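You operate a simulated robot arm through the tools that you are given. There is no shell and no other tool. Be economical: measure what you need, move in short steps, check, and stop when the job is done.

You are at the controls of a simulated robot arm. One attempt, no reset.

TASK
Press the black gasket into the steel cup with the lever press, then pull the slide out again.
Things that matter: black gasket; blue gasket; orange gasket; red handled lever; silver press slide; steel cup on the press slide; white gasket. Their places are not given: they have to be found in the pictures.

The check looks at the end state, three seconds after you hand in, the way a careful person would. Anything else that was tipped, shoved, dropped, spilled or broken makes it a failure.

THE ROBOT
A 7-joint arm with a fingered hand, fixed in place. Base frame: the origin is at the foot of the arm, x ahead of it, y to its left, z up; the work surface is at about z = 900. Readings come in mm, rad, newtons and seconds.
Its first joint turns from -1.204 to 3.002 rad. Payload 5 kg.
Tool frame: the origin (TCP) lies between the finger pads and is the grasp point; the fingertips stand 32 mm ahead of it; z points along the fingers, y is the line along which they close. Largest opening 160 mm; the body of the gripper starts 89 mm behind the TCP. The gripper is a hand of 3 fingers: y runs from the thumb to the fingers, the wrist lies at [0, 0, -252] in the tool frame, and closing takes about 1.5 s.
Orientation is that of the tool frame in the base frame, as a unit quaternion [w, x, y, z]. With the fingers straight down and closing along the base's y, the tool's x points along the base's -x, its y along +y and its z along -z.

THE INTERFACE
- The arm moves only by the tool step_arm. Its argument "moves" is one flat list of numbers, 7 for each row, row after row: the shift along the tool's x, y, z in mm, then the turn, a rotation vector about the tool's x, y, z in rad, then the opening in per cent of the stroke, from 0 (shut) to 100 (fully open). In form: [dx, dy, dz, ax, ay, az, fingers, dx, dy, dz, ax, ay, az, fingers, ...]. A call has 1 to 8 rows; each row shifts and turns the commanded pose from where the row before left it, along the tool's axes as they then stand. Rows are played at 5 a second. More than 50 mm and 0.15 rad between two rows, or a gripper value outside its range, and nothing of the call is played. Where a pose cannot be reached the arm comes as near as it can. A force on the tool above 50 N (or 10 N above the force at the start of the call, whichever is more), or a blocked arm, ends the call early, and 0.2 s more pass. Each finger travels about 108 mm/s and halts on what it meets, pressing with about 33 N; the grip force reading is that of the motor and also rises with nothing between the fingers. The clock runs only during rows and for 0.2 s after the last one: add rows that do not move to give the fingers time. It gives the time, the measured TCP pose, the force on the tool (base axes), the opening and the grip force at its end, in the units of the frame above (readings bear some noise), with the torque about the TCP (base axes, N m) and any sound that the robot's microphone picked up.
- Cameras (640 x 400 px; columns grow to the right, rows downward): "scene" is fixed at [219.8, -500.2, 1461.4]; the picture's right is [-0.16, -0.99, 0.00], its down [-0.56, 0.09, -0.82] and it looks along [0.81, -0.13, -0.57] (base axes); focal length 281 px, centre (320, 200). "wrist" rides on the gripper at [65, -4, -116] in the tool frame; the picture's right is [0.06, 1.00, 0.00], its down [-0.87, 0.05, -0.49] and it looks along [-0.49, 0.03, 0.87] (tool axes); focal length 261 px, centre (320, 200).
- camera(camera): a new picture of that camera. No time passes.
- slide_trunk(by): slides the trunk up (or, below 0, down) by that many mm; the arm rides with it, the base frame stays. It gives what a move gives, with no picture.
- set_grasp(shape): the hand has 3 fingers and takes this shape, open, in about a second: jaw (thumb against the fingers, like two jaws); tri (thumb and two fingers); tip (a fingertip pinch); poke (one finger out to press); point (the index stretched); flat (the hand flat); cup (the hand cupped); fist (a fist). The gripper value then closes the fingers along that shape, each until it touches; the sizes above hold for jaw. It gives what a move gives, with no picture.
- locate(camera, pixels): for up to 12 pixels [column, row] of the newest picture of that camera ("zoom" is the newest enlarged one), the place [x, y, z] in the base frame of the surface seen there, good to about 3 mm. No time passes.
- close_up(camera, box): a new picture of the part [left, top, right, bottom] of that camera's present view, enlarged. No time passes.
- hand_in(): hands the job in; it is judged then, once.

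Go step by step. Measure first, check grasps and placings, and put right what went wrong. The budget is 80 turns and 34 pictures, counting those below and the enlarged ones. Unless the task says otherwise, let go and move clear before handing in, and close with one line.

The tools are called after "Emit:" as a command line: name --argument value ..., lists and objects as JSON in quotes. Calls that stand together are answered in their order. step_arm: Moves the arm, as the interface text tells. Its arguments: {"type":"object","properties":{"moves":{"type":"array"}},"required":["moves"]} The other tools are called the same way: slide_trunk (by) slides the trunk up or down; set_grasp (shape) gives the hand a shape; camera (camera) takes a picture; locate (camera, pixels) gives the place of the surface under pixels of a picture; close_up (camera, box) takes an enlarged picture of a part of a camera's view; hand_in () hands the job in.

At the start:

```text
time: 0.0
position: [483.9, -441.9, 1317.4]
tool_rot: [0.0, 0.0, 1.0, 0.001]
wrist_force: [1.0, -0.2, 0.2]
moment: [-0.02, 0.02, -0.01]
opening: 159.8
grip_force: 0.1
shape: jaw
trunk travel left (down, up): [-625.0, 315.0]
```

scene: 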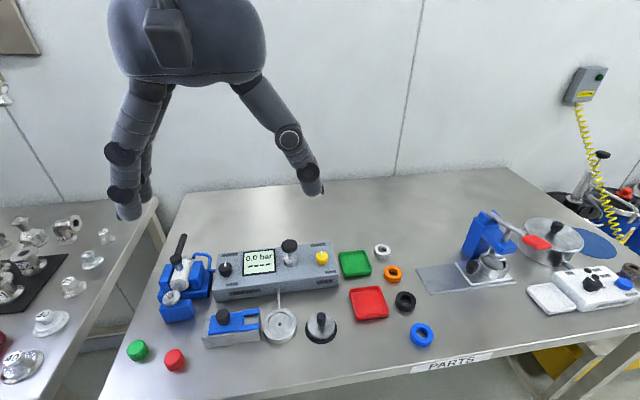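
wrist: 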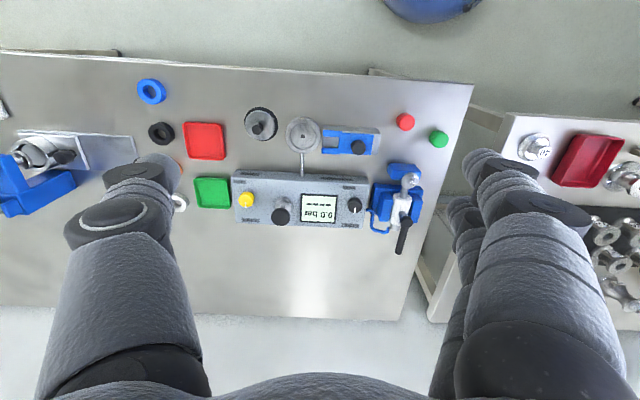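

The scene shows the press near (490,255), with the black gasket near (405,301). I'll take enlarged views of both.

Emit:
close_up --camera "scene" --box '[400, 190, 560, 310]'

Emit:
locate --camera "scene" --pixels '[[405, 295], [405, 301], [393, 274], [382, 250], [421, 335], [425, 280], [505, 280], [489, 263], [538, 242], [510, 228], [485, 230], [440, 280]]'

Emit:
close_up --camera "wrist" --box '[0, 60, 240, 230]'

```text
3.33 times, centred on (480, 250) of scene
```

zoom: 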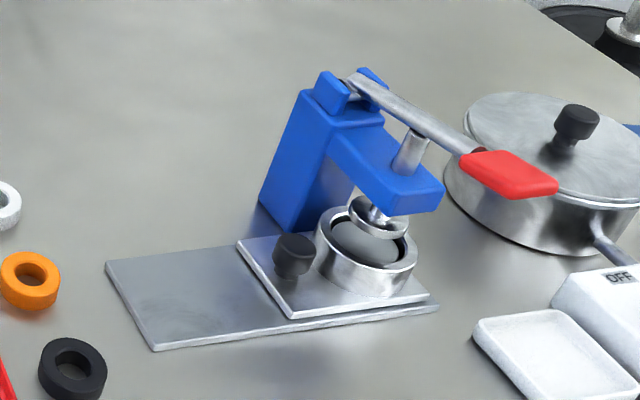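

```text
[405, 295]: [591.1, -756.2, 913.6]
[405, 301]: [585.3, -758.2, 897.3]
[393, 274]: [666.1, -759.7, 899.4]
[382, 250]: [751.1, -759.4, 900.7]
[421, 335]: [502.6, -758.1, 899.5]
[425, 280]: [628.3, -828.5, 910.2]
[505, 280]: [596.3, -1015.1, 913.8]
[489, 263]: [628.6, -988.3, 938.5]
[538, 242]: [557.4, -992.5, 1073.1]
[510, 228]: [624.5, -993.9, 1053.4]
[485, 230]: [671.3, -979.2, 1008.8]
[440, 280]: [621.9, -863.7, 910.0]
```

```text
2.35 times, centred on (120, 145) of wrist
```

zoom: 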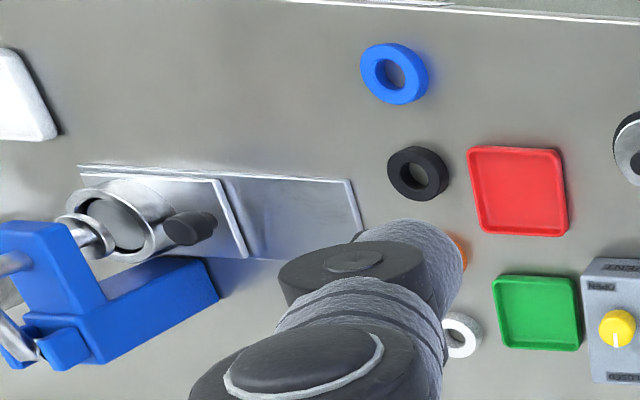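

The zoom shows the slide under the ram, with a black knob on its +y side, and the slide track runs towards +y. I'll measure the gasket, cup, knob and track more finely.

Emit:
locate --camera "zoom" --pixels '[[390, 172], [446, 170], [420, 149], [412, 198], [190, 228], [205, 222], [245, 255], [222, 182], [352, 182], [300, 210], [115, 222], [165, 228]]'

Emit:
close_up --camera "scene" --box '[450, 200, 530, 300]'

```text
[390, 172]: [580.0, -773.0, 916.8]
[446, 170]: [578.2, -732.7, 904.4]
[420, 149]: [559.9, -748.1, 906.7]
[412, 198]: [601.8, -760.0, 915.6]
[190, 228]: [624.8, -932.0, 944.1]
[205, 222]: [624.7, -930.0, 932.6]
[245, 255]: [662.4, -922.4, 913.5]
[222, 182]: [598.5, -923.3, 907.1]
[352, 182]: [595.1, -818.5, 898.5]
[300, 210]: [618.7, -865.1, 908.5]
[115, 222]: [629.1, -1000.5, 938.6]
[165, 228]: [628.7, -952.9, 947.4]
```

```text
4.00 times, centred on (490, 250) of scene
```

zoom: 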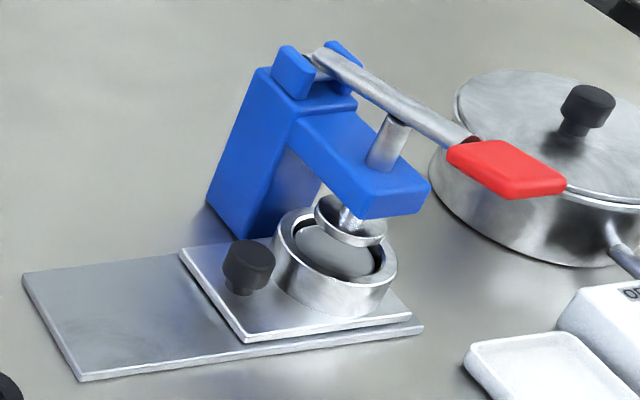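

Emit:
locate --camera "zoom" --pixels '[[277, 245], [392, 265], [300, 225], [335, 290], [330, 250], [345, 235], [248, 250], [262, 262], [505, 165], [455, 150], [550, 190], [330, 65]]'

```text
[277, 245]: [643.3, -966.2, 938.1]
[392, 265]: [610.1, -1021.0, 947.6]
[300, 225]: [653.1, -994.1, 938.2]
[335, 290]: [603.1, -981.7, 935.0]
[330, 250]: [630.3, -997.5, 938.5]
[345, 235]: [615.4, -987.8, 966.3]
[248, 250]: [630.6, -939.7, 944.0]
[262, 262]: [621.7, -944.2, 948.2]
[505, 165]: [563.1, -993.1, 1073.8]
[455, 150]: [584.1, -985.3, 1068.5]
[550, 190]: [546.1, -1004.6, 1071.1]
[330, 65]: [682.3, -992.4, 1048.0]
```

The cup is near (627,-990) with its rim at about 947, the knob is at (624,-938) with its top at about 948, and the black gasket is at (581,-754) with its top at about 916. I'll try the fingertip-pinch shape and look at the hand.

Emit:
set_grasp --shape "tip"

Emit:
camera --camera "scene"

Emit:
camera --camera "wrist"

```text
time: 0.9
position: [483.1, -441.3, 1316.8]
tool_rot: [0.001, 0.0, 1.0, 0.001]
wrist_force: [0.1, -0.5, -1.1]
moment: [0.0, -0.01, -0.02]
opening: 159.9
grip_force: 0.1
shape: tip
trunk travel left (down, up): [-625.0, 315.0]
```

```text
28 pictures are left
```

scene: 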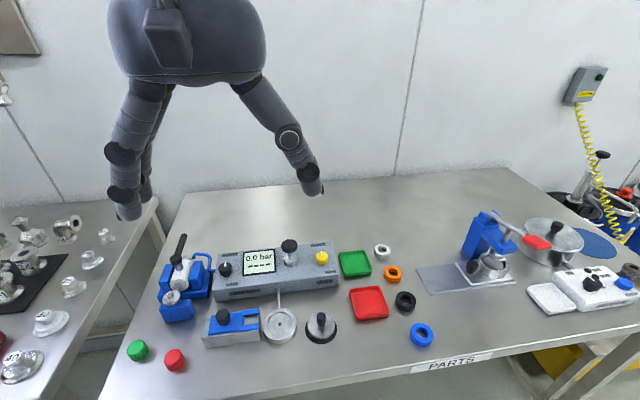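

```text
27 pictures are left
```

wrist: 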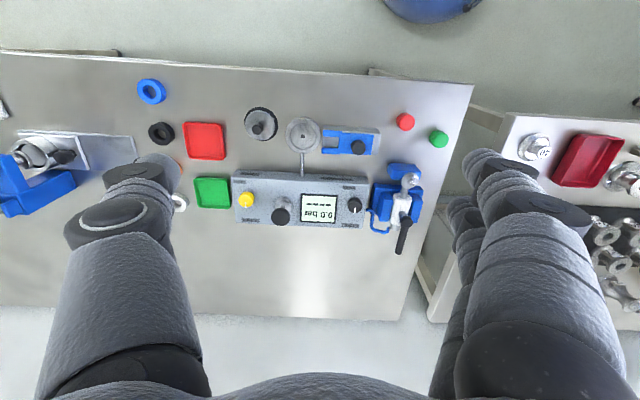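

The open shape looks the same as before. I'll close partway in the air to see which fingers move in the tip shape.

Emit:
step_arm --moves '[0, 0, 0, 0, 0, 0, 20, 0, 0, 0, 0, 0, 0, 20, 0, 0, 0, 0, 0, 0, 20, 0, 0, 0, 0, 0, 0, 20, 0, 0, 0, 0, 0, 0, 20, 0, 0, 0, 0, 0, 0, 20, 0, 0, 0, 0, 0, 0, 20]'

Emit:
camera --camera "wrist"

Emit:
close_up --camera "scene" --box '[80, 0, 360, 230]'

```text
time: 2.5
position: [480.8, -440.4, 1316.0]
tool_rot: [-0.001, 0.001, 1.0, 0.0]
wrist_force: [-0.4, -1.0, 0.3]
moment: [0.01, 0.0, 0.02]
opening: 32.5
grip_force: 0.0
shape: tip
trunk travel left (down, up): [-625.0, 315.0]
```

```text
26 pictures are left
```

wrist: 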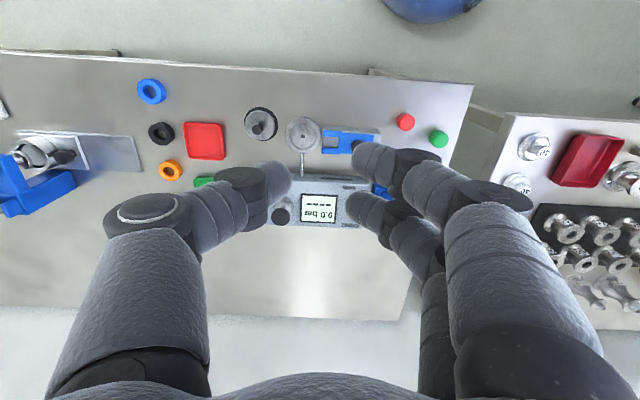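

```text
1.74 times, centred on (220, 115) of scene
```

zoom: 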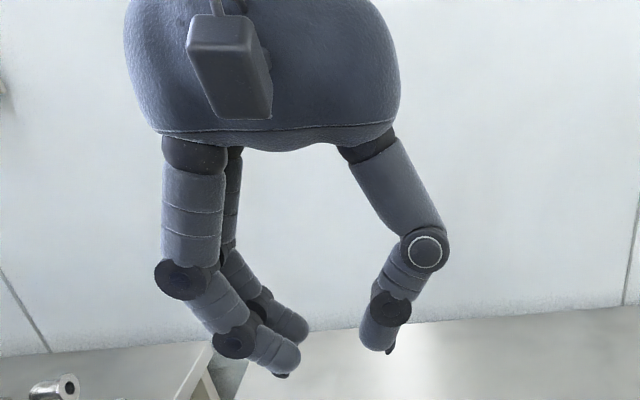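

Both fingers close together opposite the thumb, about 45 mm apart. I'll go back to jaw and yaw the hand so it closes along the tangent at the press (tool y about (0.83,0.55)), which keeps the fingers clear of the cup.

Emit:
set_grasp --shape "jaw"

Emit:
step_arm --moves '[0, 0, 0, 0, 0, 0.14, 60, 0, 0, 0, 0, 0, 0.14, 60, 0, 0, 0, 0, 0, 0.14, 60, 0, 0, 0, 0, 0, 0.14, 60, 0, 0, 0, 0, 0, 0.14, 60, 0, 0, 0, 0, 0, 0.14, 60, 0, 0, 0, 0, 0, 0.14, 60]'

Emit:
step_arm --moves '[-45, -20, 0, 0, 0, 0, 60, -45, -20, 0, 0, 0, 0, 60, -45, -20, 0, 0, 0, 0, 60, -45, -20, 0, 0, 0, 0, 60, -45, -20, 0, 0, 0, 0, 60, -45, -20, 0, 0, 0, 0, 60, -45, -20, 0, 0, 0, 0, 60, -45, -17, 0, 0, 0, 0, 60]'

```text
time: 3.4
position: [483.3, -441.9, 1315.9]
tool_rot: [0.0, 0.0, 1.0, 0.0]
wrist_force: [0.7, 0.2, -0.4]
moment: [-0.01, -0.01, -0.03]
opening: 160.0
grip_force: 0.0
shape: jaw
trunk travel left (down, up): [-625.0, 315.0]
```

```text
time: 5.0
position: [483.6, -441.1, 1316.2]
tool_rot: [0.0, 0.471, 0.882, 0.0]
wrist_force: [0.0, 1.1, 0.1]
moment: [0.01, 0.02, 0.02]
opening: 96.3
grip_force: 0.0
shape: jaw
trunk travel left (down, up): [-625.0, 315.0]
```

```text
time: 6.8
position: [553.6, -829.0, 1313.2]
tool_rot: [-0.001, 0.47, 0.883, 0.0]
wrist_force: [1.2, -0.2, 0.4]
moment: [0.03, 0.05, 0.04]
opening: 96.3
grip_force: 0.1
shape: jaw
trunk travel left (down, up): [-625.0, 315.0]
```

The arm is 997 mm out with the tool still pointing down. I'll lower the trunk 230 mm so the arm itself stays high, then test the reach further out.

Emit:
slide_trunk --by -230

Emit:
step_arm --moves '[-30, 0, 0, 0, 0, 0, 60, -30, 0, 0, 0, 0, 0, 60, -30, 0, 0, 0, 0, 0, 60, 0, 0, 0, 0, 0, 0, 60]'

```text
time: 9.2
position: [553.1, -828.0, 1085.1]
tool_rot: [0.0, 0.471, 0.882, 0.0]
wrist_force: [-0.2, 0.2, 0.6]
moment: [0.01, 0.0, -0.02]
opening: 96.4
grip_force: 0.0
shape: jaw
trunk travel left (down, up): [-395.0, 545.0]
```

```text
time: 10.2
position: [603.4, -902.4, 1085.3]
tool_rot: [0.001, 0.47, 0.882, 0.001]
wrist_force: [1.0, -0.4, 0.4]
moment: [-0.02, -0.01, -0.01]
opening: 96.4
grip_force: 0.1
shape: jaw
trunk travel left (down, up): [-395.0, 545.0]
```

The arm reached radius 1085 with the tool down, so reach is fine. I'll yaw a little more and tilt the palm back about 27° so it clears the lever, partly closing the fingers.

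Emit:
step_arm --moves '[0, 0, 0, 0, 0, 0.1, 45, 0, 0, 0, 0, -0.12, 0, 45, 0, 0, 0, 0, -0.12, 0, 45, 0, 0, 0, 0, -0.12, 0, 45, 0, 0, 0, 0, -0.11, 0, 45, 0, 0, 0, 0, 0, 0, 45]'

Emit:
camera --camera "wrist"

```text
time: 11.6
position: [603.3, -902.3, 1085.5]
tool_rot: [0.2, 0.5, 0.834, -0.12]
wrist_force: [0.5, 0.7, 0.2]
moment: [0.0, 0.03, -0.02]
opening: 72.4
grip_force: 0.0
shape: jaw
trunk travel left (down, up): [-395.0, 545.0]
```

```text
24 pictures are left
```

wrist: 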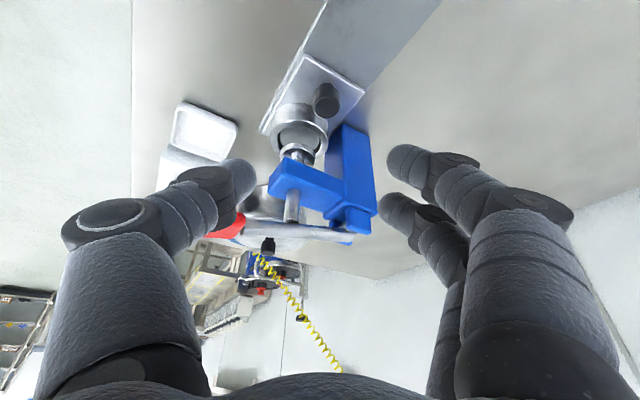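

The wrist view shows the knob at (326,97) and the cup at (298,130). I'll measure them from here.

Emit:
locate --camera "wrist" --pixels '[[326, 90], [326, 100], [316, 95], [336, 95], [298, 135], [272, 130], [300, 107], [326, 130], [320, 60], [355, 90], [380, 30], [262, 130]]'

Emit:
close_up --camera "wrist" --box '[240, 40, 400, 240]'

```text
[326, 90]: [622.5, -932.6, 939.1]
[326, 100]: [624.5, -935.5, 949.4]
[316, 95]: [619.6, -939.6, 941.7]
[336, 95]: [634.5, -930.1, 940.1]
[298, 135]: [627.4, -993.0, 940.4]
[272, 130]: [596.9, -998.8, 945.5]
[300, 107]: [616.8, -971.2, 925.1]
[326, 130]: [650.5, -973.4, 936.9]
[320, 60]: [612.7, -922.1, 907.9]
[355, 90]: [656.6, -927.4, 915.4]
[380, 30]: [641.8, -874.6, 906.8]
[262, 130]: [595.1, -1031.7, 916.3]
```

```text
2.00 times, centred on (320, 140) of wrist
```

zoom: 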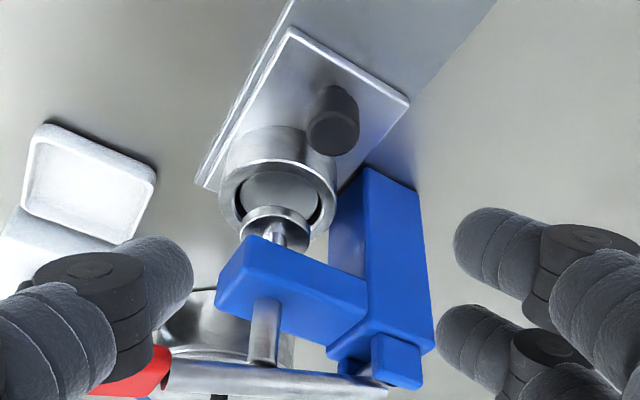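

The knob centre is at about (626,-938) with its top at 949. I'll narrow the opening and descend in part beside it.

Emit:
step_arm --moves '[-13, 3, 6.6, 0, 0, 0, 28, -13, 3, 6.6, 0, 0, 0, 28, 11.3, 0, 22.3, 0, 0, 0, 28, 11.3, 0, 22.3, 0, 0, 0, 28, 11.3, 0, 22.3, 0, 0, 0, 28, 11.3, 0, 22.3, 0, 0, 0, 28, 0, 0, 0, 0, 0, 0, 28]'

Emit:
camera --camera "wrist"

```text
time: 13.2
position: [622.4, -925.2, 983.6]
tool_rot: [0.199, 0.5, 0.834, -0.12]
wrist_force: [-0.1, 0.0, -0.5]
moment: [-0.01, 0.0, -0.04]
opening: 45.4
grip_force: 0.0
shape: jaw
trunk travel left (down, up): [-395.0, 545.0]
```

```text
22 pictures are left
```

wrist: 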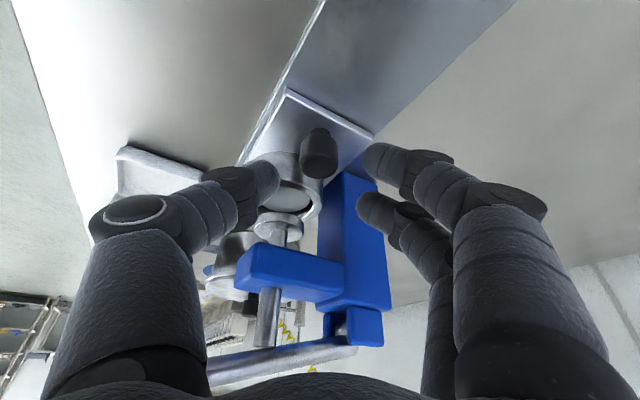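

The knob (318,152) sits between the thumb and the fingers. I'll descend the last 26 mm and close gently.

Emit:
step_arm --moves '[5.9, 0, 11.6, 0, 0, 0, 28, 5.9, 0, 11.6, 0, 0, 0, 28, 0, 0, 0, 0, 0, 0, 28]'

Emit:
camera --camera "wrist"

```text
time: 14.0
position: [620.8, -924.8, 956.7]
tool_rot: [0.2, 0.499, 0.835, -0.12]
wrist_force: [0.1, -0.2, -0.1]
moment: [0.01, -0.03, 0.04]
opening: 45.3
grip_force: 0.0
shape: jaw
trunk travel left (down, up): [-395.0, 545.0]
```

```text
21 pictures are left
```

wrist: 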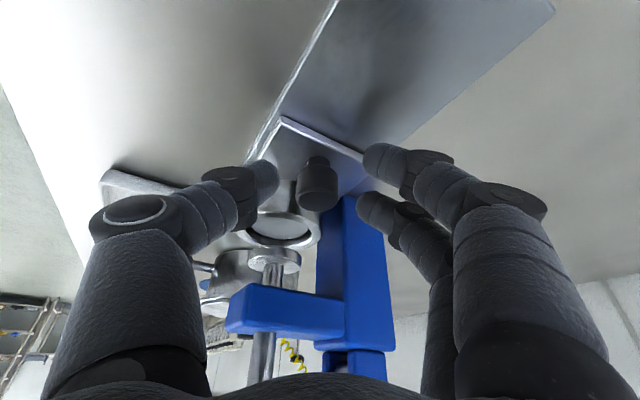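

The knob (318,185) is centred between the pads, with no contact force yet. I'll close on it.

Emit:
step_arm --moves '[0, 0, 0, 0, 0, 0, 8, 0, 0, 0, 0, 0, 0, 8, 0, 0, 0, 0, 0, 0, 5, 0, 0, 0, 0, 0, 0, 5, 0, 0, 0, 0, 0, 0, 5]'

```text
time: 15.2
position: [620.5, -925.2, 958.3]
tool_rot: [0.199, 0.5, 0.834, -0.119]
wrist_force: [-8.3, -0.5, -1.1]
moment: [0.0, 0.18, -0.06]
opening: 6.2
grip_force: 32.4
shape: jaw
trunk travel left (down, up): [-395.0, 545.0]
```

The fingers closed to 6 mm with a side force of -8 N, which suggests the knob is wedged between them. I'll pull 20 mm along +y and look.

Emit:
step_arm --moves '[7.9, 4.7, -4, 0, 0, 0, 5, 7.9, 4.7, -4, 0, 0, 0, 5, 0, 0, 0, 0, 0, 0, 5]'

Emit:
camera --camera "wrist"

```text
time: 16.0
position: [620.5, -905.6, 958.0]
tool_rot: [0.2, 0.5, 0.834, -0.12]
wrist_force: [-9.2, -0.9, -3.8]
moment: [0.02, 0.23, -0.04]
opening: 6.3
grip_force: 33.0
shape: jaw
trunk travel left (down, up): [-395.0, 545.0]
```

```text
20 pictures are left
```

wrist: 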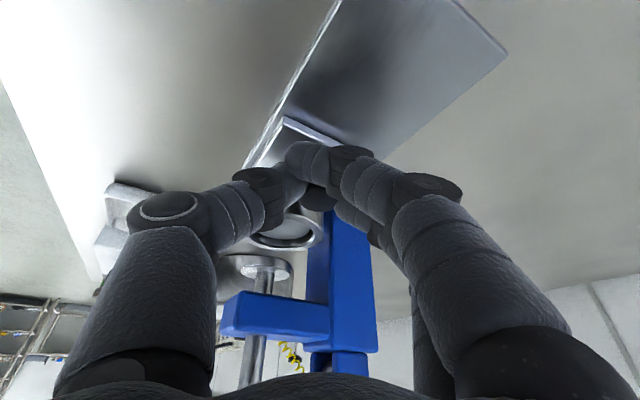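

The slide is following: the cup moves with the hand and the ram is falling behind. I'll keep pulling.

Emit:
step_arm --moves '[7.9, 4.7, -4, 0, 0, 0, 5, 7.9, 4.7, -4, 0, 0, 0, 5, 7.9, 4.7, -4, 0, 0, 0, 5, 7.9, 4.7, -4, 0, 0, 0, 5, 7.9, 4.7, -4, 0, 0, 0, 5, 7.9, 4.7, -4, 0, 0, 0, 5, 0, 0, 0, 0, 0, 0, 5]'

Emit:
camera --camera "scene"

```text
time: 17.6
position: [621.2, -845.6, 959.0]
tool_rot: [0.2, 0.501, 0.834, -0.121]
wrist_force: [-11.1, -0.8, -4.5]
moment: [0.07, 0.29, -0.12]
opening: 6.3
grip_force: 32.4
shape: jaw
trunk travel left (down, up): [-395.0, 545.0]
```

```text
19 pictures are left
```

scene: 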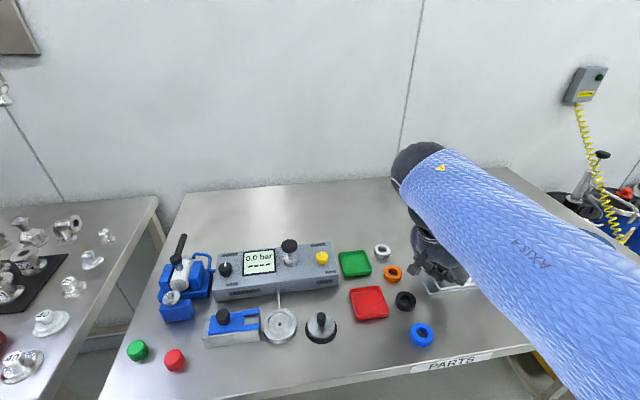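

The slide has moved 80 mm and the track end is about 25 mm further. I'll pull a little more in small steps.

Emit:
step_arm --moves '[3.9, 2.35, -2, 0, 0, 0, 5, 3.9, 2.35, -2, 0, 0, 0, 5, 3.9, 2.35, -2, 0, 0, 0, 5, 3.9, 2.35, -2, 0, 0, 0, 5, 0, 0, 0, 0, 0, 0, 5]'

```text
time: 18.8
position: [622.4, -826.5, 959.9]
tool_rot: [0.199, 0.5, 0.834, -0.12]
wrist_force: [-13.3, 0.2, -8.9]
moment: [0.12, 0.39, -0.2]
opening: 6.5
grip_force: 33.6
shape: jaw
trunk travel left (down, up): [-395.0, 545.0]
```

The slide is about 99 mm out. I'll open, rise 110 mm and look.

Emit:
step_arm --moves '[0, 0, 0, 0, 0, 0, 28, 0, 0, 0, 0, 0, 0, 28, 0, 0, 0, 0, 0, 0, 28, -9, 0, -18, 0, 0, 0, 28, -11.3, 0, -22.3, 0, 0, 0, 28, -13.6, 0, -26.8, 0, 0, 0, 28, -18, 0, -35.6, 0, 0, 0, 45, 0, 0, 0, 0, 0, 0, 45]'

Emit:
camera --camera "wrist"

```text
time: 20.6
position: [622.6, -825.7, 1071.9]
tool_rot: [0.199, 0.499, 0.835, -0.12]
wrist_force: [-0.2, 0.9, -0.2]
moment: [0.02, 0.0, 0.01]
opening: 71.4
grip_force: 0.0
shape: jaw
trunk travel left (down, up): [-395.0, 545.0]
```

```text
18 pictures are left
```

wrist: 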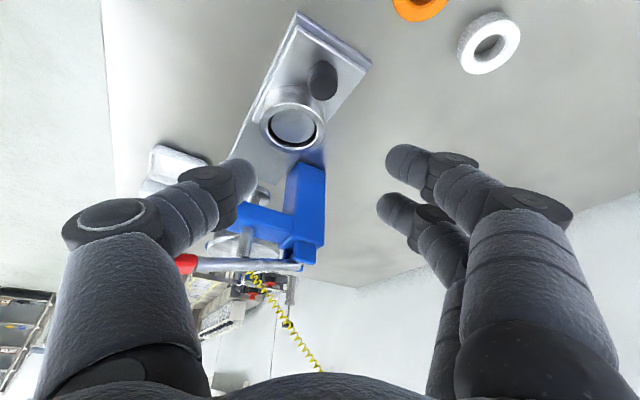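

The slide is out and the cup at (295,123) is open to the sky. I'll measure the cup.

Emit:
locate --camera "wrist" --pixels '[[294, 126], [262, 122], [324, 122], [294, 102], [290, 148], [275, 122], [314, 122], [322, 72], [318, 80], [294, 142], [296, 108], [350, 82]]'

Emit:
close_up --camera "wrist" --box '[240, 50, 360, 170]'

```text
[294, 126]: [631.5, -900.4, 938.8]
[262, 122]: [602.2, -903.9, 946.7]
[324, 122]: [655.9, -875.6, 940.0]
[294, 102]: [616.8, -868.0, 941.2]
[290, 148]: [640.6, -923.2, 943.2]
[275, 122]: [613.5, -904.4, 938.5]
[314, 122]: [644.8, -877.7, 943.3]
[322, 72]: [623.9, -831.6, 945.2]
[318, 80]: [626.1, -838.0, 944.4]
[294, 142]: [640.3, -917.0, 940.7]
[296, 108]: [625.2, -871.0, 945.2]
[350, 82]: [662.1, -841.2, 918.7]
```

```text
3.33 times, centred on (300, 110) of wrist
```

zoom: 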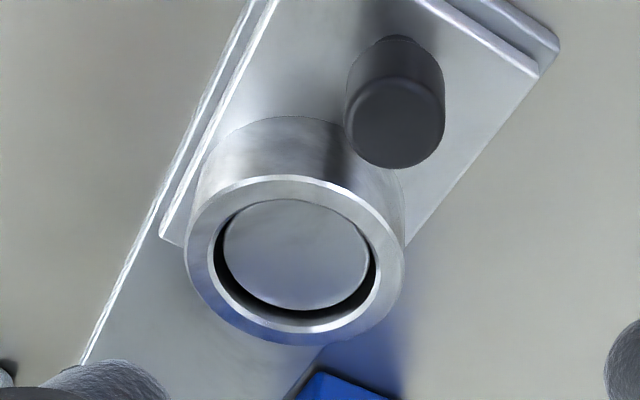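

The cup centre is at about (629,-895), and the inner disc at about 939 is slightly below the rim at about 946. I'll straighten the tool, yaw so it closes along base x and move over the black gasket.

Emit:
step_arm --moves '[0, 0, 0, 0, 0.12, 0, 50, 0, 0, 0, 0, 0.12, 0, 50, 0, 0, 0, 0, 0.12, 0, 50, 0, 0, 0, 0, 0.11, 0, 50, 0, 0, 0, 0, 0, 0.13, 50, 0, 0, 0, 0, 0, 0.13, 50, 0, 0, 0, 0, 0, 0.13, 50, 0, 0, 0, 0, 0, 0.1, 50]'

Emit:
step_arm --moves '[24, -14, 0, 0, 0, 0, 50, 24, -14, 0, 0, 0, 0, 50, 24, -14, 0, 0, 0, 0, 50, 0, 0, 0, 0, 0, 0, 50]'

Emit:
camera --camera "wrist"

Emit:
camera --camera "scene"

```text
time: 22.4
position: [622.1, -824.3, 1073.2]
tool_rot: [-0.001, 0.707, 0.707, 0.0]
wrist_force: [0.3, -0.8, 0.6]
moment: [-0.02, 0.01, 0.0]
opening: 79.5
grip_force: 0.2
shape: jaw
trunk travel left (down, up): [-395.0, 545.0]
```

```text
time: 23.4
position: [578.7, -753.7, 1074.3]
tool_rot: [-0.001, 0.706, 0.708, 0.001]
wrist_force: [0.1, 0.4, 1.0]
moment: [0.03, 0.04, 0.02]
opening: 79.4
grip_force: 0.1
shape: jaw
trunk travel left (down, up): [-395.0, 545.0]
```

```text
16 pictures are left
```

wrist: 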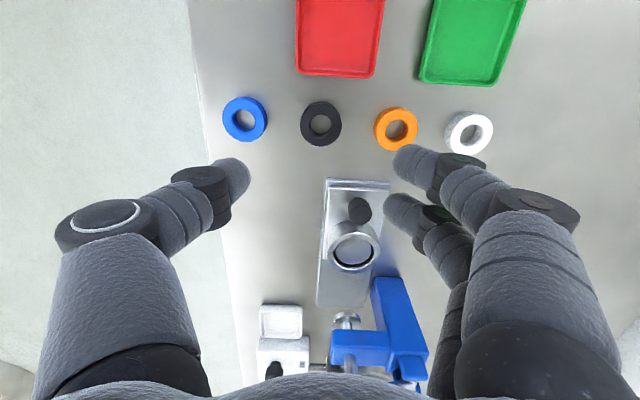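

```text
15 pictures are left
```

scene: 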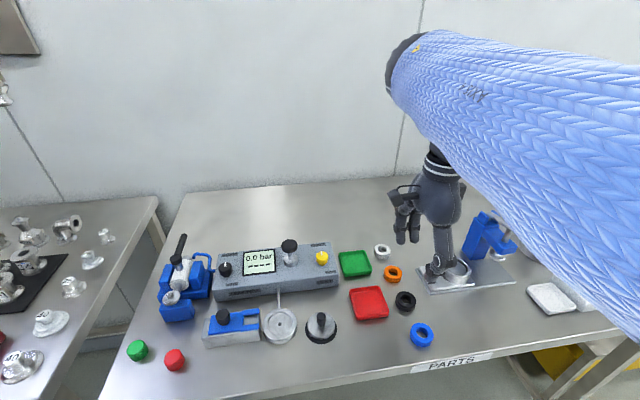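

The wrist view now shows both the black gasket (320,123) and the cup (353,252). I'll measure both from this one picture.

Emit:
locate --camera "wrist" --pixels '[[302, 122], [338, 122], [321, 104], [320, 140], [320, 124], [353, 252], [333, 252], [375, 250], [356, 236], [351, 271], [360, 205], [321, 110]]'

Emit:
close_up --camera "wrist" --box '[270, 85, 410, 285]'

```text
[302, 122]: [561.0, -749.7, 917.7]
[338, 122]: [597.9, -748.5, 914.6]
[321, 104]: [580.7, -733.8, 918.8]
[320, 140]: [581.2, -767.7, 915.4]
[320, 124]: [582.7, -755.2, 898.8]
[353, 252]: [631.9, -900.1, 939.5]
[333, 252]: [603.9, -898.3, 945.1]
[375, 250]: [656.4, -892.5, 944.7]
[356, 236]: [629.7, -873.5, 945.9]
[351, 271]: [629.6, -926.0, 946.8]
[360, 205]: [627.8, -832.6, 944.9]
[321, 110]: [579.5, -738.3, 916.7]
```

```text
2.00 times, centred on (340, 185) of wrist
```

zoom: 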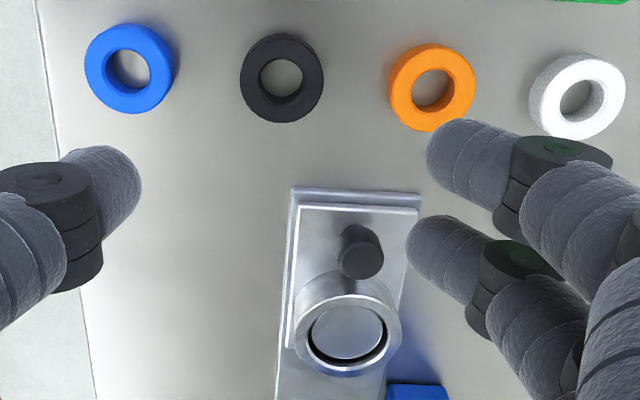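

The gasket centre is at (579.5,-752) with an outer diameter of about 43, and the cup centre is at (629,-897.5). I'll lower the trunk 100 mm with a narrower opening.

Emit:
step_arm --moves '[1.5, 0.8, 0, 0, 0, 0, 35, 0, 0, 0, 0, 0, 0, 35, 0, 0, 0, 0, 0, 0, 35]'

Emit:
slide_trunk --by -100

Emit:
camera --camera "wrist"

```text
time: 24.2
position: [580.4, -752.2, 1075.5]
tool_rot: [-0.001, 0.707, 0.707, 0.0]
wrist_force: [-0.6, -0.3, 0.2]
moment: [0.01, 0.0, 0.01]
opening: 56.4
grip_force: 0.0
shape: jaw
trunk travel left (down, up): [-395.0, 545.0]
```

```text
time: 25.6
position: [579.5, -752.3, 974.4]
tool_rot: [0.0, 0.707, 0.707, 0.0]
wrist_force: [0.2, 0.2, 1.2]
moment: [0.01, 0.03, 0.01]
opening: 56.5
grip_force: 0.1
shape: jaw
trunk travel left (down, up): [-295.0, 645.0]
```

```text
13 pictures are left
```

wrist: 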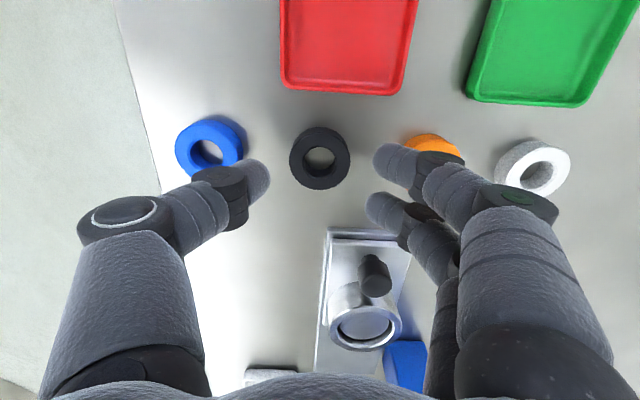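

The gasket (320,158) is centred between the thumb and fingers. I'll descend 34 mm and close.

Emit:
step_arm --moves '[0, 0, 12, 0, 0, 0, 35, 0, 0, 12, 0, 0, 0, 35, 0, 0, 10.5, 0, 0, 0, 35, 0, 0, 0, 0, 0, 0, 35, 0, 0, 0, 0, 0, 0, 22, 0, 0, 0, 0, 0, 0, 22, 0, 0, 0, 0, 0, 0, 22, 0, 0, 0, 0, 0, 0, 22]'

Emit:
camera --camera "wrist"

```text
time: 27.4
position: [580.8, -751.7, 938.4]
tool_rot: [0.0, 0.707, 0.707, 0.0]
wrist_force: [-0.5, 0.8, 2.4]
moment: [0.0, 0.01, -0.03]
opening: 30.2
grip_force: 33.1
shape: jaw
trunk travel left (down, up): [-295.0, 645.0]
```

```text
12 pictures are left
```

wrist: 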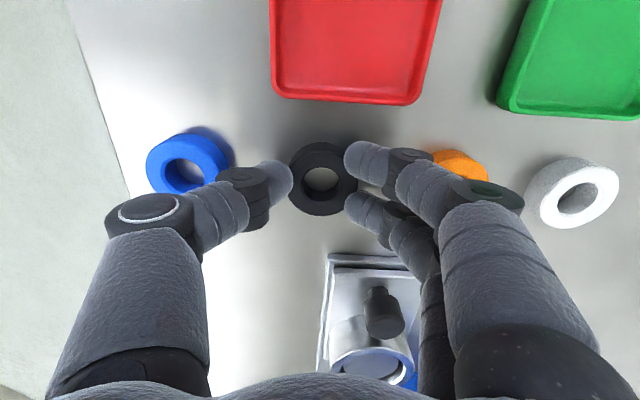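

The grip is firm at 30 mm and 33 N, wedged between the two fingers and the thumb. I'll lift 60 mm and check.

Emit:
step_arm --moves '[0, 0, -10, 0, 0, 0, 22, 0, 0, -15, 0, 0, 0, 22, 0, 0, -15, 0, 0, 0, 22, 0, 0, -20, 0, 0, 0, 22, 0, 0, 0, 0, 0, 0, 22]'

Emit:
close_up --camera "wrist" --box '[240, 100, 440, 300]'

Emit:
locate --camera "zoom" --pixels '[[320, 120], [320, 225], [320, 110], [260, 160], [370, 190], [320, 240], [280, 180], [350, 160]]'

```text
time: 28.6
position: [581.2, -752.9, 999.4]
tool_rot: [-0.001, 0.706, 0.708, 0.001]
wrist_force: [0.7, 0.3, 0.2]
moment: [0.01, 0.01, 0.02]
opening: 25.0
grip_force: 32.9
shape: jaw
trunk travel left (down, up): [-295.0, 645.0]
```

```text
2.00 times, centred on (340, 200) of wrist
```

zoom: 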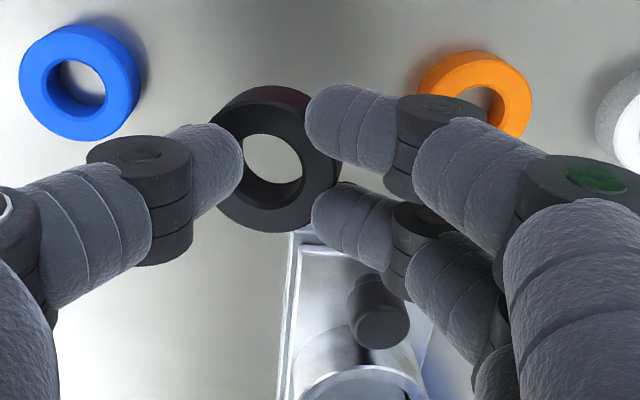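

```text
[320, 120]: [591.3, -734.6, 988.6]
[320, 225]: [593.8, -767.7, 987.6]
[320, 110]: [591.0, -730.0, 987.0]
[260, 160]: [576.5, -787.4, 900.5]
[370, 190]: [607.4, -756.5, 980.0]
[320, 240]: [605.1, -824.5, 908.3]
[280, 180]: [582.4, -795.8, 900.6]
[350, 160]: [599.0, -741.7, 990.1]
```

The gasket rose with the hand, but the opening fell to 25 mm, so it may have shifted or tilted. I'll measure points on its top face.

Emit:
locate --camera "zoom" --pixels '[[250, 100], [285, 95], [232, 205], [290, 218], [260, 222], [318, 175], [300, 205], [240, 115], [220, 195], [275, 125], [270, 205], [325, 175]]'

```text
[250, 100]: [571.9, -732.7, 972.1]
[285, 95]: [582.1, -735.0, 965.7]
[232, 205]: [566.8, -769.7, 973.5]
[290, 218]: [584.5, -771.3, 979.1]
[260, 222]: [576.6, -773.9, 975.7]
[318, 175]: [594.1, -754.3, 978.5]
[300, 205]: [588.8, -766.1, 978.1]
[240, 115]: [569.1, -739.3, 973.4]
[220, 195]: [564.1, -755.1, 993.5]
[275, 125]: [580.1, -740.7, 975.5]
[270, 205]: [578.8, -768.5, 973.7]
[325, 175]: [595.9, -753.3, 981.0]
```

The gasket is centred at about (580,-753), with about 9 mm held by the tips and a tilt of about 10° (thumb side low). That is acceptable. I'll carry it over the cup and re-measure.

Emit:
step_arm --moves '[0, 0, -12, 0, 0, 0, 22, -24, 8.2, 0, 0, 0, 0, 22, -24, 8.2, 0, 0, 0, 0, 22, -24, 8.2, 0, 0, 0, 0, 22, -24, 8.2, 0, 0, 0, 0, 22, -24, 8.2, 0, 0, 0, 0, 22, -24.5, 8, 0, 0, 0, 0, 22, 0, 0, 0, 0, 0, 0, 22]'

Emit:
close_up --camera "wrist" --box '[240, 100, 440, 300]'

```text
time: 30.4
position: [628.5, -895.8, 1011.3]
tool_rot: [0.001, 0.707, 0.708, 0.001]
wrist_force: [0.2, 0.0, 0.0]
moment: [-0.03, 0.01, 0.01]
opening: 25.1
grip_force: 33.1
shape: jaw
trunk travel left (down, up): [-295.0, 645.0]
```

```text
2.00 times, centred on (340, 200) of wrist
```

zoom: 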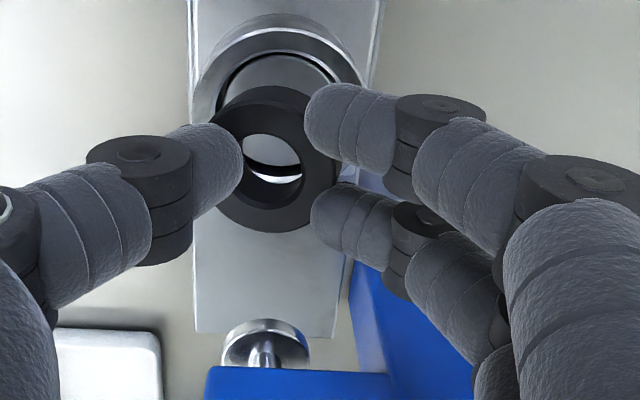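

The gasket sits over the cup in view. I'll fix the cup rim position from this picture.

Emit:
locate --camera "zoom" --pixels '[[200, 100], [205, 80], [345, 62], [356, 80], [275, 42], [275, 34], [320, 45], [230, 52], [270, 70], [262, 165], [275, 178], [290, 150]]'

```text
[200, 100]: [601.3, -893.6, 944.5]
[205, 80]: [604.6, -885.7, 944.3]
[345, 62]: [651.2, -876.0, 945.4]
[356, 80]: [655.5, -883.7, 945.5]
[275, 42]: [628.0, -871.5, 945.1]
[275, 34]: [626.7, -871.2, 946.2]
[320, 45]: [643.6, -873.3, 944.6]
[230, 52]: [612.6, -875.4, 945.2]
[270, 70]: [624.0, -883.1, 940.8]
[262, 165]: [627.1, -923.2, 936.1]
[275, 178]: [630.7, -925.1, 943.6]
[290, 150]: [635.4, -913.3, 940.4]
```

The rim fit gives a cup centre of about (629.7,-899), so I'll shift +2,-3 mm and lower about 27 mm.

Emit:
step_arm --moves '[-3, 2, 0, 0, 0, 0, 22, 0, 0, 10, 0, 0, 0, 22, 0, 0, 8, 0, 0, 0, 22, 0, 0, 5, 0, 0, 0, 22, 0, 0, 3, 0, 0, 0, 22, 0, 0, 0, 0, 0, 0, 22]'

Emit:
close_up --camera "wrist" --box '[240, 100, 440, 300]'

```text
time: 31.8
position: [632.2, -898.4, 985.5]
tool_rot: [-0.001, 0.707, 0.708, 0.0]
wrist_force: [0.6, 0.5, -0.1]
moment: [0.02, 0.0, -0.01]
opening: 25.1
grip_force: 33.2
shape: jaw
trunk travel left (down, up): [-295.0, 645.0]
```

```text
2.00 times, centred on (340, 200) of wrist
```

zoom: 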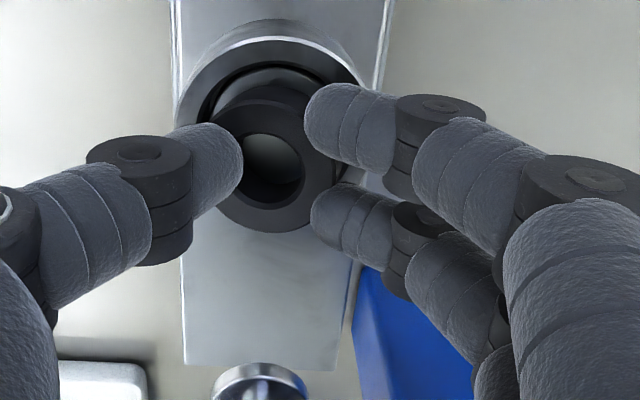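

Relative to the cup, the gasket is about 1.5 mm too far in +x and 1 mm in +y. I'll correct that and lower until it just touches.

Emit:
step_arm --moves '[-1, -1.5, 0, 0, 0, 0, 22, 0, 0, 2.5, 0, 0, 0, 22, 0, 0, 2, 0, 0, 0, 22, 0, 0, 0, 0, 0, 0, 22]'

```text
time: 32.8
position: [630.1, -898.3, 982.8]
tool_rot: [0.002, 0.707, 0.708, -0.001]
wrist_force: [6.3, 2.1, 14.6]
moment: [-0.15, 0.04, 0.11]
opening: 25.7
grip_force: 32.7
shape: jaw
trunk travel left (down, up): [-295.0, 645.0]
```

Contact force is 15 N at the expected height, with the low edge resting on the disc. I'll ease up 1 mm, release, rise and look.

Emit:
step_arm --moves '[0, 0, -1.5, 0, 0, 0, 22, 0, 0, 0, 0, 0, 0, 28, 0, 0, 0, 0, 0, 0, 36, 0, 0, 0, 0, 0, 0, 40, 0, 0, -10, 0, 0, 0, 40, 0, 0, -20, 0, 0, 0, 40, 0, 0, -20, 0, 0, 0, 40, 0, 0, 0, 0, 0, 0, 40]'

Emit:
close_up --camera "wrist" --box '[240, 80, 440, 280]'

```text
time: 34.5
position: [630.6, -900.1, 1031.6]
tool_rot: [0.002, 0.706, 0.708, -0.001]
wrist_force: [0.5, 0.2, -0.1]
moment: [0.0, -0.01, 0.05]
opening: 63.7
grip_force: 0.0
shape: jaw
trunk travel left (down, up): [-295.0, 645.0]
```

```text
2.00 times, centred on (340, 180) of wrist
```

zoom: 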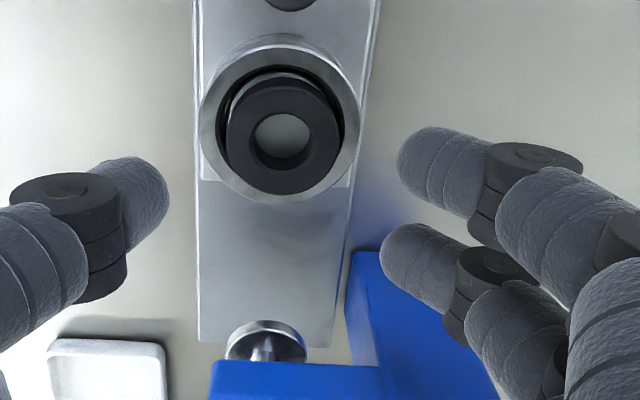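

The gasket is flat in the cup. I'll retreat, restore the earlier tilted knob-grasp orientation and return above the knob.

Emit:
step_arm --moves '[20, -2, -20, 0, 0, 0, 40, 25, -3, -20, 0, 0, 0, 40, 29, -3, 0, 0, 0, 0, 40, 0, 0, 0, 0, 0, -0.13, 40, 0, 0, 0, 0, 0, -0.13, 40, 0, 0, 0, 0, 0, -0.13, 40, 0, 0, 0, 0, 0, -0.1, 40, 0, 0, 0, 0, 0, 0, 40]'

Emit:
step_arm --moves '[0, 0, 0, 0, -0.12, 0, 28, 0, 0, 0, 0, -0.12, 0, 28, 0, 0, 0, 0, -0.12, 0, 28, 0, 0, 0, 0, -0.11, 0, 28, 0, 0, 0, 0, 0, 0, 28]'

```text
time: 36.4
position: [620.2, -843.7, 1042.9]
tool_rot: [0.0, 0.514, 0.858, 0.0]
wrist_force: [-0.9, 0.2, -0.2]
moment: [-0.01, -0.03, 0.0]
opening: 63.7
grip_force: 0.0
shape: jaw
out of reach, approached as far as the arm can: row 1, 2
trunk travel left (down, up): [-295.0, 645.0]
```

```text
time: 37.5
position: [620.0, -843.1, 1042.1]
tool_rot: [0.2, 0.5, 0.834, -0.119]
wrist_force: [0.6, 0.5, -0.4]
moment: [0.02, 0.0, 0.04]
opening: 44.9
grip_force: 0.0
shape: jaw
trunk travel left (down, up): [-295.0, 645.0]
```

The orientation is restored at (620,-843,1042). I'll shift to (622,-825.5), descend to 957 around the knob and close.

Emit:
step_arm --moves '[13, 10, -6.6, 0, 0, 0, 28, 11.3, 0, 22.3, 0, 0, 0, 28, 11.3, 0, 22.3, 0, 0, 0, 28, 0, 0, 0, 0, 0, 0, 28]'

Emit:
step_arm --moves '[8, 0, 15.5, 0, 0, 0, 28, 7.7, 0, 15.3, 0, 0, 0, 28, 0, 0, 0, 0, 0, 0, 28]'

Emit:
camera --camera "wrist"

```text
time: 38.5
position: [622.3, -826.5, 993.7]
tool_rot: [0.2, 0.5, 0.834, -0.12]
wrist_force: [-0.4, -0.4, -0.6]
moment: [0.01, -0.02, 0.01]
opening: 44.9
grip_force: 0.0
shape: jaw
trunk travel left (down, up): [-295.0, 645.0]
```

```text
time: 39.4
position: [622.5, -824.9, 959.0]
tool_rot: [0.199, 0.499, 0.835, -0.12]
wrist_force: [0.0, 0.1, 0.2]
moment: [0.02, 0.02, 0.0]
opening: 44.7
grip_force: 0.0
shape: jaw
trunk travel left (down, up): [-295.0, 645.0]
```

```text
7 pictures are left
```

wrist: 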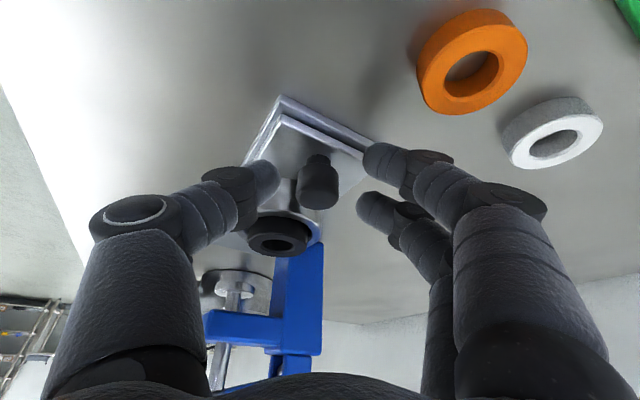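

The knob is between the pads and the gasket is seated in the cup. I'll close, then push the slide in.

Emit:
step_arm --moves '[0, 0, 0, 0, 0, 0, 8, 0, 0, 0, 0, 0, 0, 8, 0, 0, 0, 0, 0, 0, 5, 0, 0, 0, 0, 0, 0, 5, 0, 0, 0, 0, 0, 0, 5]'

Emit:
step_arm --moves '[-7.9, -4.7, 4, 0, 0, 0, 5, -7.9, -4.7, 4, 0, 0, 0, 5, -7.9, -4.7, 4, 0, 0, 0, 5, -7.9, -4.7, 4, 0, 0, 0, 5, -7.9, -4.7, 4, 0, 0, 0, 5, 0, 0, 0, 0, 0, 0, 5]'

Emit:
step_arm --moves '[-7.9, -4.7, 4, 0, 0, 0, 5, -7.9, -4.7, 4, 0, 0, 0, 5, -7.9, -4.7, 4, 0, 0, 0, 5, -7.9, -4.7, 4, 0, 0, 0, 5, -4, -2.35, 2, 0, 0, 0, 5, 0, 0, 0, 0, 0, 0, 5]'

```text
time: 40.5
position: [622.2, -826.6, 958.2]
tool_rot: [0.199, 0.5, 0.834, -0.119]
wrist_force: [-7.8, 0.3, -1.5]
moment: [0.01, 0.18, 0.03]
opening: 6.6
grip_force: 33.0
shape: jaw
trunk travel left (down, up): [-295.0, 645.0]
```

```text
time: 42.0
position: [622.1, -877.1, 957.5]
tool_rot: [0.2, 0.5, 0.834, -0.119]
wrist_force: [-12.2, -1.2, -2.0]
moment: [-0.01, 0.32, -0.06]
opening: 6.7
grip_force: 32.7
shape: jaw
trunk travel left (down, up): [-295.0, 645.0]
```

```text
time: 43.4
position: [621.1, -922.1, 958.3]
tool_rot: [0.2, 0.5, 0.834, -0.119]
wrist_force: [-13.8, 0.0, -4.7]
moment: [0.05, 0.32, -0.05]
opening: 6.6
grip_force: 32.7
shape: jaw
trunk travel left (down, up): [-295.0, 645.0]
```

The slide moved in smoothly to TCP y -922. I'll creep on to find the stop.

Emit:
step_arm --moves '[-2.4, -1.4, 1.2, 0, 0, 0, 5, -2.4, -1.4, 1.2, 0, 0, 0, 5, 0, 0, 0, 0, 0, 0, 5]'

```text
time: 44.1
position: [621.7, -927.7, 958.5]
tool_rot: [0.2, 0.5, 0.834, -0.119]
wrist_force: [-14.4, 4.7, -6.0]
moment: [0.13, 0.33, -0.08]
opening: 6.5
grip_force: 33.3
shape: jaw
trunk travel left (down, up): [-295.0, 645.0]
```

The y force is rising at 4.7 N, so the slide is at its stop. I'll release the knob, rise clear and raise the trunk to get above the lever.

Emit:
step_arm --moves '[0, 0, 0, 0, 0, 0, 28, 0, 0, 0, 0, 0, 0, 28, 0, 0, 0, 0, 0, 0, 28, -9, 0, -18, 0, 0, 0, 28, -9, 0, -18, 0, 0, 0, 28, -9, 0, -18, 0, 0, 0, 28, 0, 0, 0, 0, 0, 0, 28]'

Emit:
slide_trunk --by 125

Emit:
camera --camera "wrist"

```text
time: 45.8
position: [622.5, -926.9, 1019.2]
tool_rot: [0.2, 0.5, 0.834, -0.119]
wrist_force: [0.5, 0.1, -0.2]
moment: [-0.02, -0.01, 0.01]
opening: 44.6
grip_force: 0.1
shape: jaw
trunk travel left (down, up): [-295.0, 645.0]
```

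```text
time: 47.3
position: [622.5, -927.4, 1144.1]
tool_rot: [0.199, 0.5, 0.834, -0.12]
wrist_force: [-0.4, 0.0, 0.3]
moment: [0.01, -0.01, -0.03]
opening: 44.2
grip_force: 0.0
shape: jaw
trunk travel left (down, up): [-420.0, 520.0]
```

```text
6 pictures are left
```

wrist: 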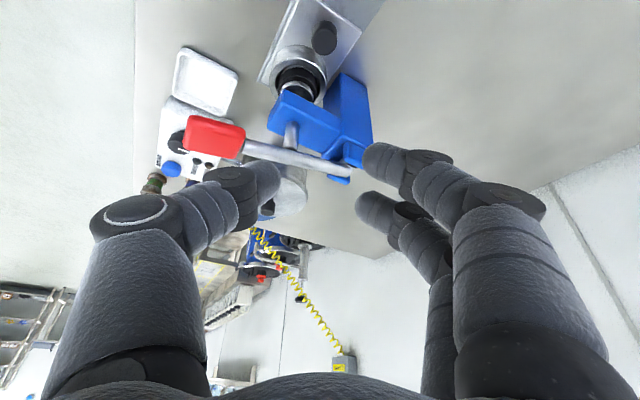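

The slide is in with the gasket under the ram, and the red handle (215,135) is in clear view. I'll measure the lever.

Emit:
locate --camera "wrist" --pixels '[[190, 132], [215, 138], [240, 142], [215, 118], [215, 150], [290, 155], [330, 165], [300, 100], [275, 110], [290, 120]]'

```text
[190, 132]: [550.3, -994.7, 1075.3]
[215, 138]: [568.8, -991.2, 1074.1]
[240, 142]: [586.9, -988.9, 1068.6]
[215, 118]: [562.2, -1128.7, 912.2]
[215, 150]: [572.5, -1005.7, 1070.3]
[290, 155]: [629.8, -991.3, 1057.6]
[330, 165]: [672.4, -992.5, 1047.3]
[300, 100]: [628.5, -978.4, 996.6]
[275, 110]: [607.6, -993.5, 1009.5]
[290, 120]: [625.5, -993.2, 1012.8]
```

The handle top is at (550–587, -992, ~1074) and the pivot near (690,-992,1045). I'll close the fingers and move above the handle at (560,-993).

Emit:
step_arm --moves '[0, 0, 0, 0, 0, 0, 0, 0, 0, 0, 0, 0, 0, 0, -6.5, -21.4, 3.3, 0, 0, 0, 0, -6.5, -21.4, 3.3, 0, 0, 0, 0, -6.5, -21.4, 3.3, 0, 0, 0, 0, -6.5, -21.4, 3.3, 0, 0, 0, 0, 0, 0, 0, 0, 0, 0, 0]'

Emit:
step_arm --moves '[4.5, 0, 8.9, 0, 0, 0, 0, 4.5, 0, 8.9, 0, 0, 0, 0, 0, 0, 0, 0, 0, 0, 0]'

Emit:
camera --camera "wrist"

```text
time: 48.9
position: [560.4, -993.3, 1143.8]
tool_rot: [0.199, 0.5, 0.834, -0.12]
wrist_force: [0.0, 0.4, 0.4]
moment: [0.02, 0.01, 0.0]
opening: 0.0
grip_force: 33.0
shape: jaw
trunk travel left (down, up): [-420.0, 520.0]
```

```text
time: 49.7
position: [559.4, -993.7, 1124.3]
tool_rot: [0.2, 0.499, 0.835, -0.12]
wrist_force: [0.1, 1.1, 0.3]
moment: [-0.02, -0.02, 0.01]
opening: 0.2
grip_force: 33.0
shape: jaw
trunk travel left (down, up): [-420.0, 520.0]
```

```text
5 pictures are left
```

wrist: 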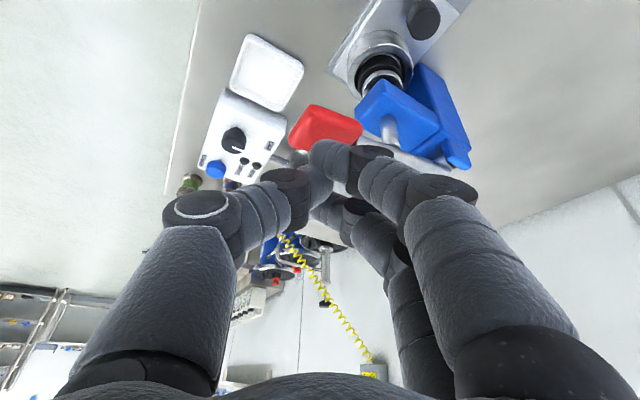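

The inner fingertip (322,155) is coming down over the red handle (325,125). I'll press down in small rows and watch the force.

Emit:
step_arm --moves '[3.6, 0, 7.1, 0, 0, 0, 0, 3.6, 0, 7.1, 0, 0, 0, 0, 3.6, 0, 7.1, 0, 0, 0, 0, 3.6, 0, 7.1, 0, 0, 0, 0, 0, 0, 0, 0, 0, 0, 0]'

```text
time: 50.9
position: [559.8, -991.5, 1094.0]
tool_rot: [0.199, 0.5, 0.835, -0.119]
wrist_force: [1.0, -0.3, 6.2]
moment: [-0.03, -0.12, -0.01]
opening: 0.1
grip_force: 33.3
shape: jaw
trunk travel left (down, up): [-420.0, 520.0]
```

Contact is made at 6 N and the lever is moving. I'll continue.

Emit:
step_arm --moves '[3.6, 0, 7.1, 0, 0, 0, 0, 3.6, 0, 7.1, 0, 0, 0, 0, 3.6, 0, 7.1, 0, 0, 0, 0, 3.6, 0, 7.1, 0, 0, 0, 0, 0, 0, 0, 0, 0, 0, 0]'

```text
time: 52.2
position: [561.5, -991.7, 1070.8]
tool_rot: [0.206, 0.499, 0.833, -0.119]
wrist_force: [0.8, 1.8, 26.1]
moment: [0.16, 0.13, -0.05]
opening: 0.0
grip_force: 33.1
shape: jaw
trunk travel left (down, up): [-420.0, 520.0]
stopped in row 5: the force on the tool passed its limit at 51 N (the readings are from after the stop); the commanded pose is now the measured one
```

The resistance reached 51 N with the handle about 40 mm down, so the gasket is being pressed. I'll press again.

Emit:
step_arm --moves '[1.4, 0, 2.7, 0, 0, 0, 0, 1.4, 0, 2.7, 0, 0, 0, 0, 1.4, 0, 2.7, 0, 0, 0, 0, 1.4, 0, 2.7, 0, 0, 0, 0, 1.4, 0, 2.7, 0, 0, 0, 0]'

```text
time: 52.8
position: [561.9, -991.2, 1070.1]
tool_rot: [0.209, 0.499, 0.832, -0.122]
wrist_force: [-0.6, 2.0, 26.8]
moment: [0.16, 0.17, 0.0]
opening: 0.1
grip_force: 32.9
shape: jaw
trunk travel left (down, up): [-420.0, 520.0]
stopped in row 2: the force on the tool passed its limit at 51 N (the readings are from after the stop); the commanded pose is now the measured one
```

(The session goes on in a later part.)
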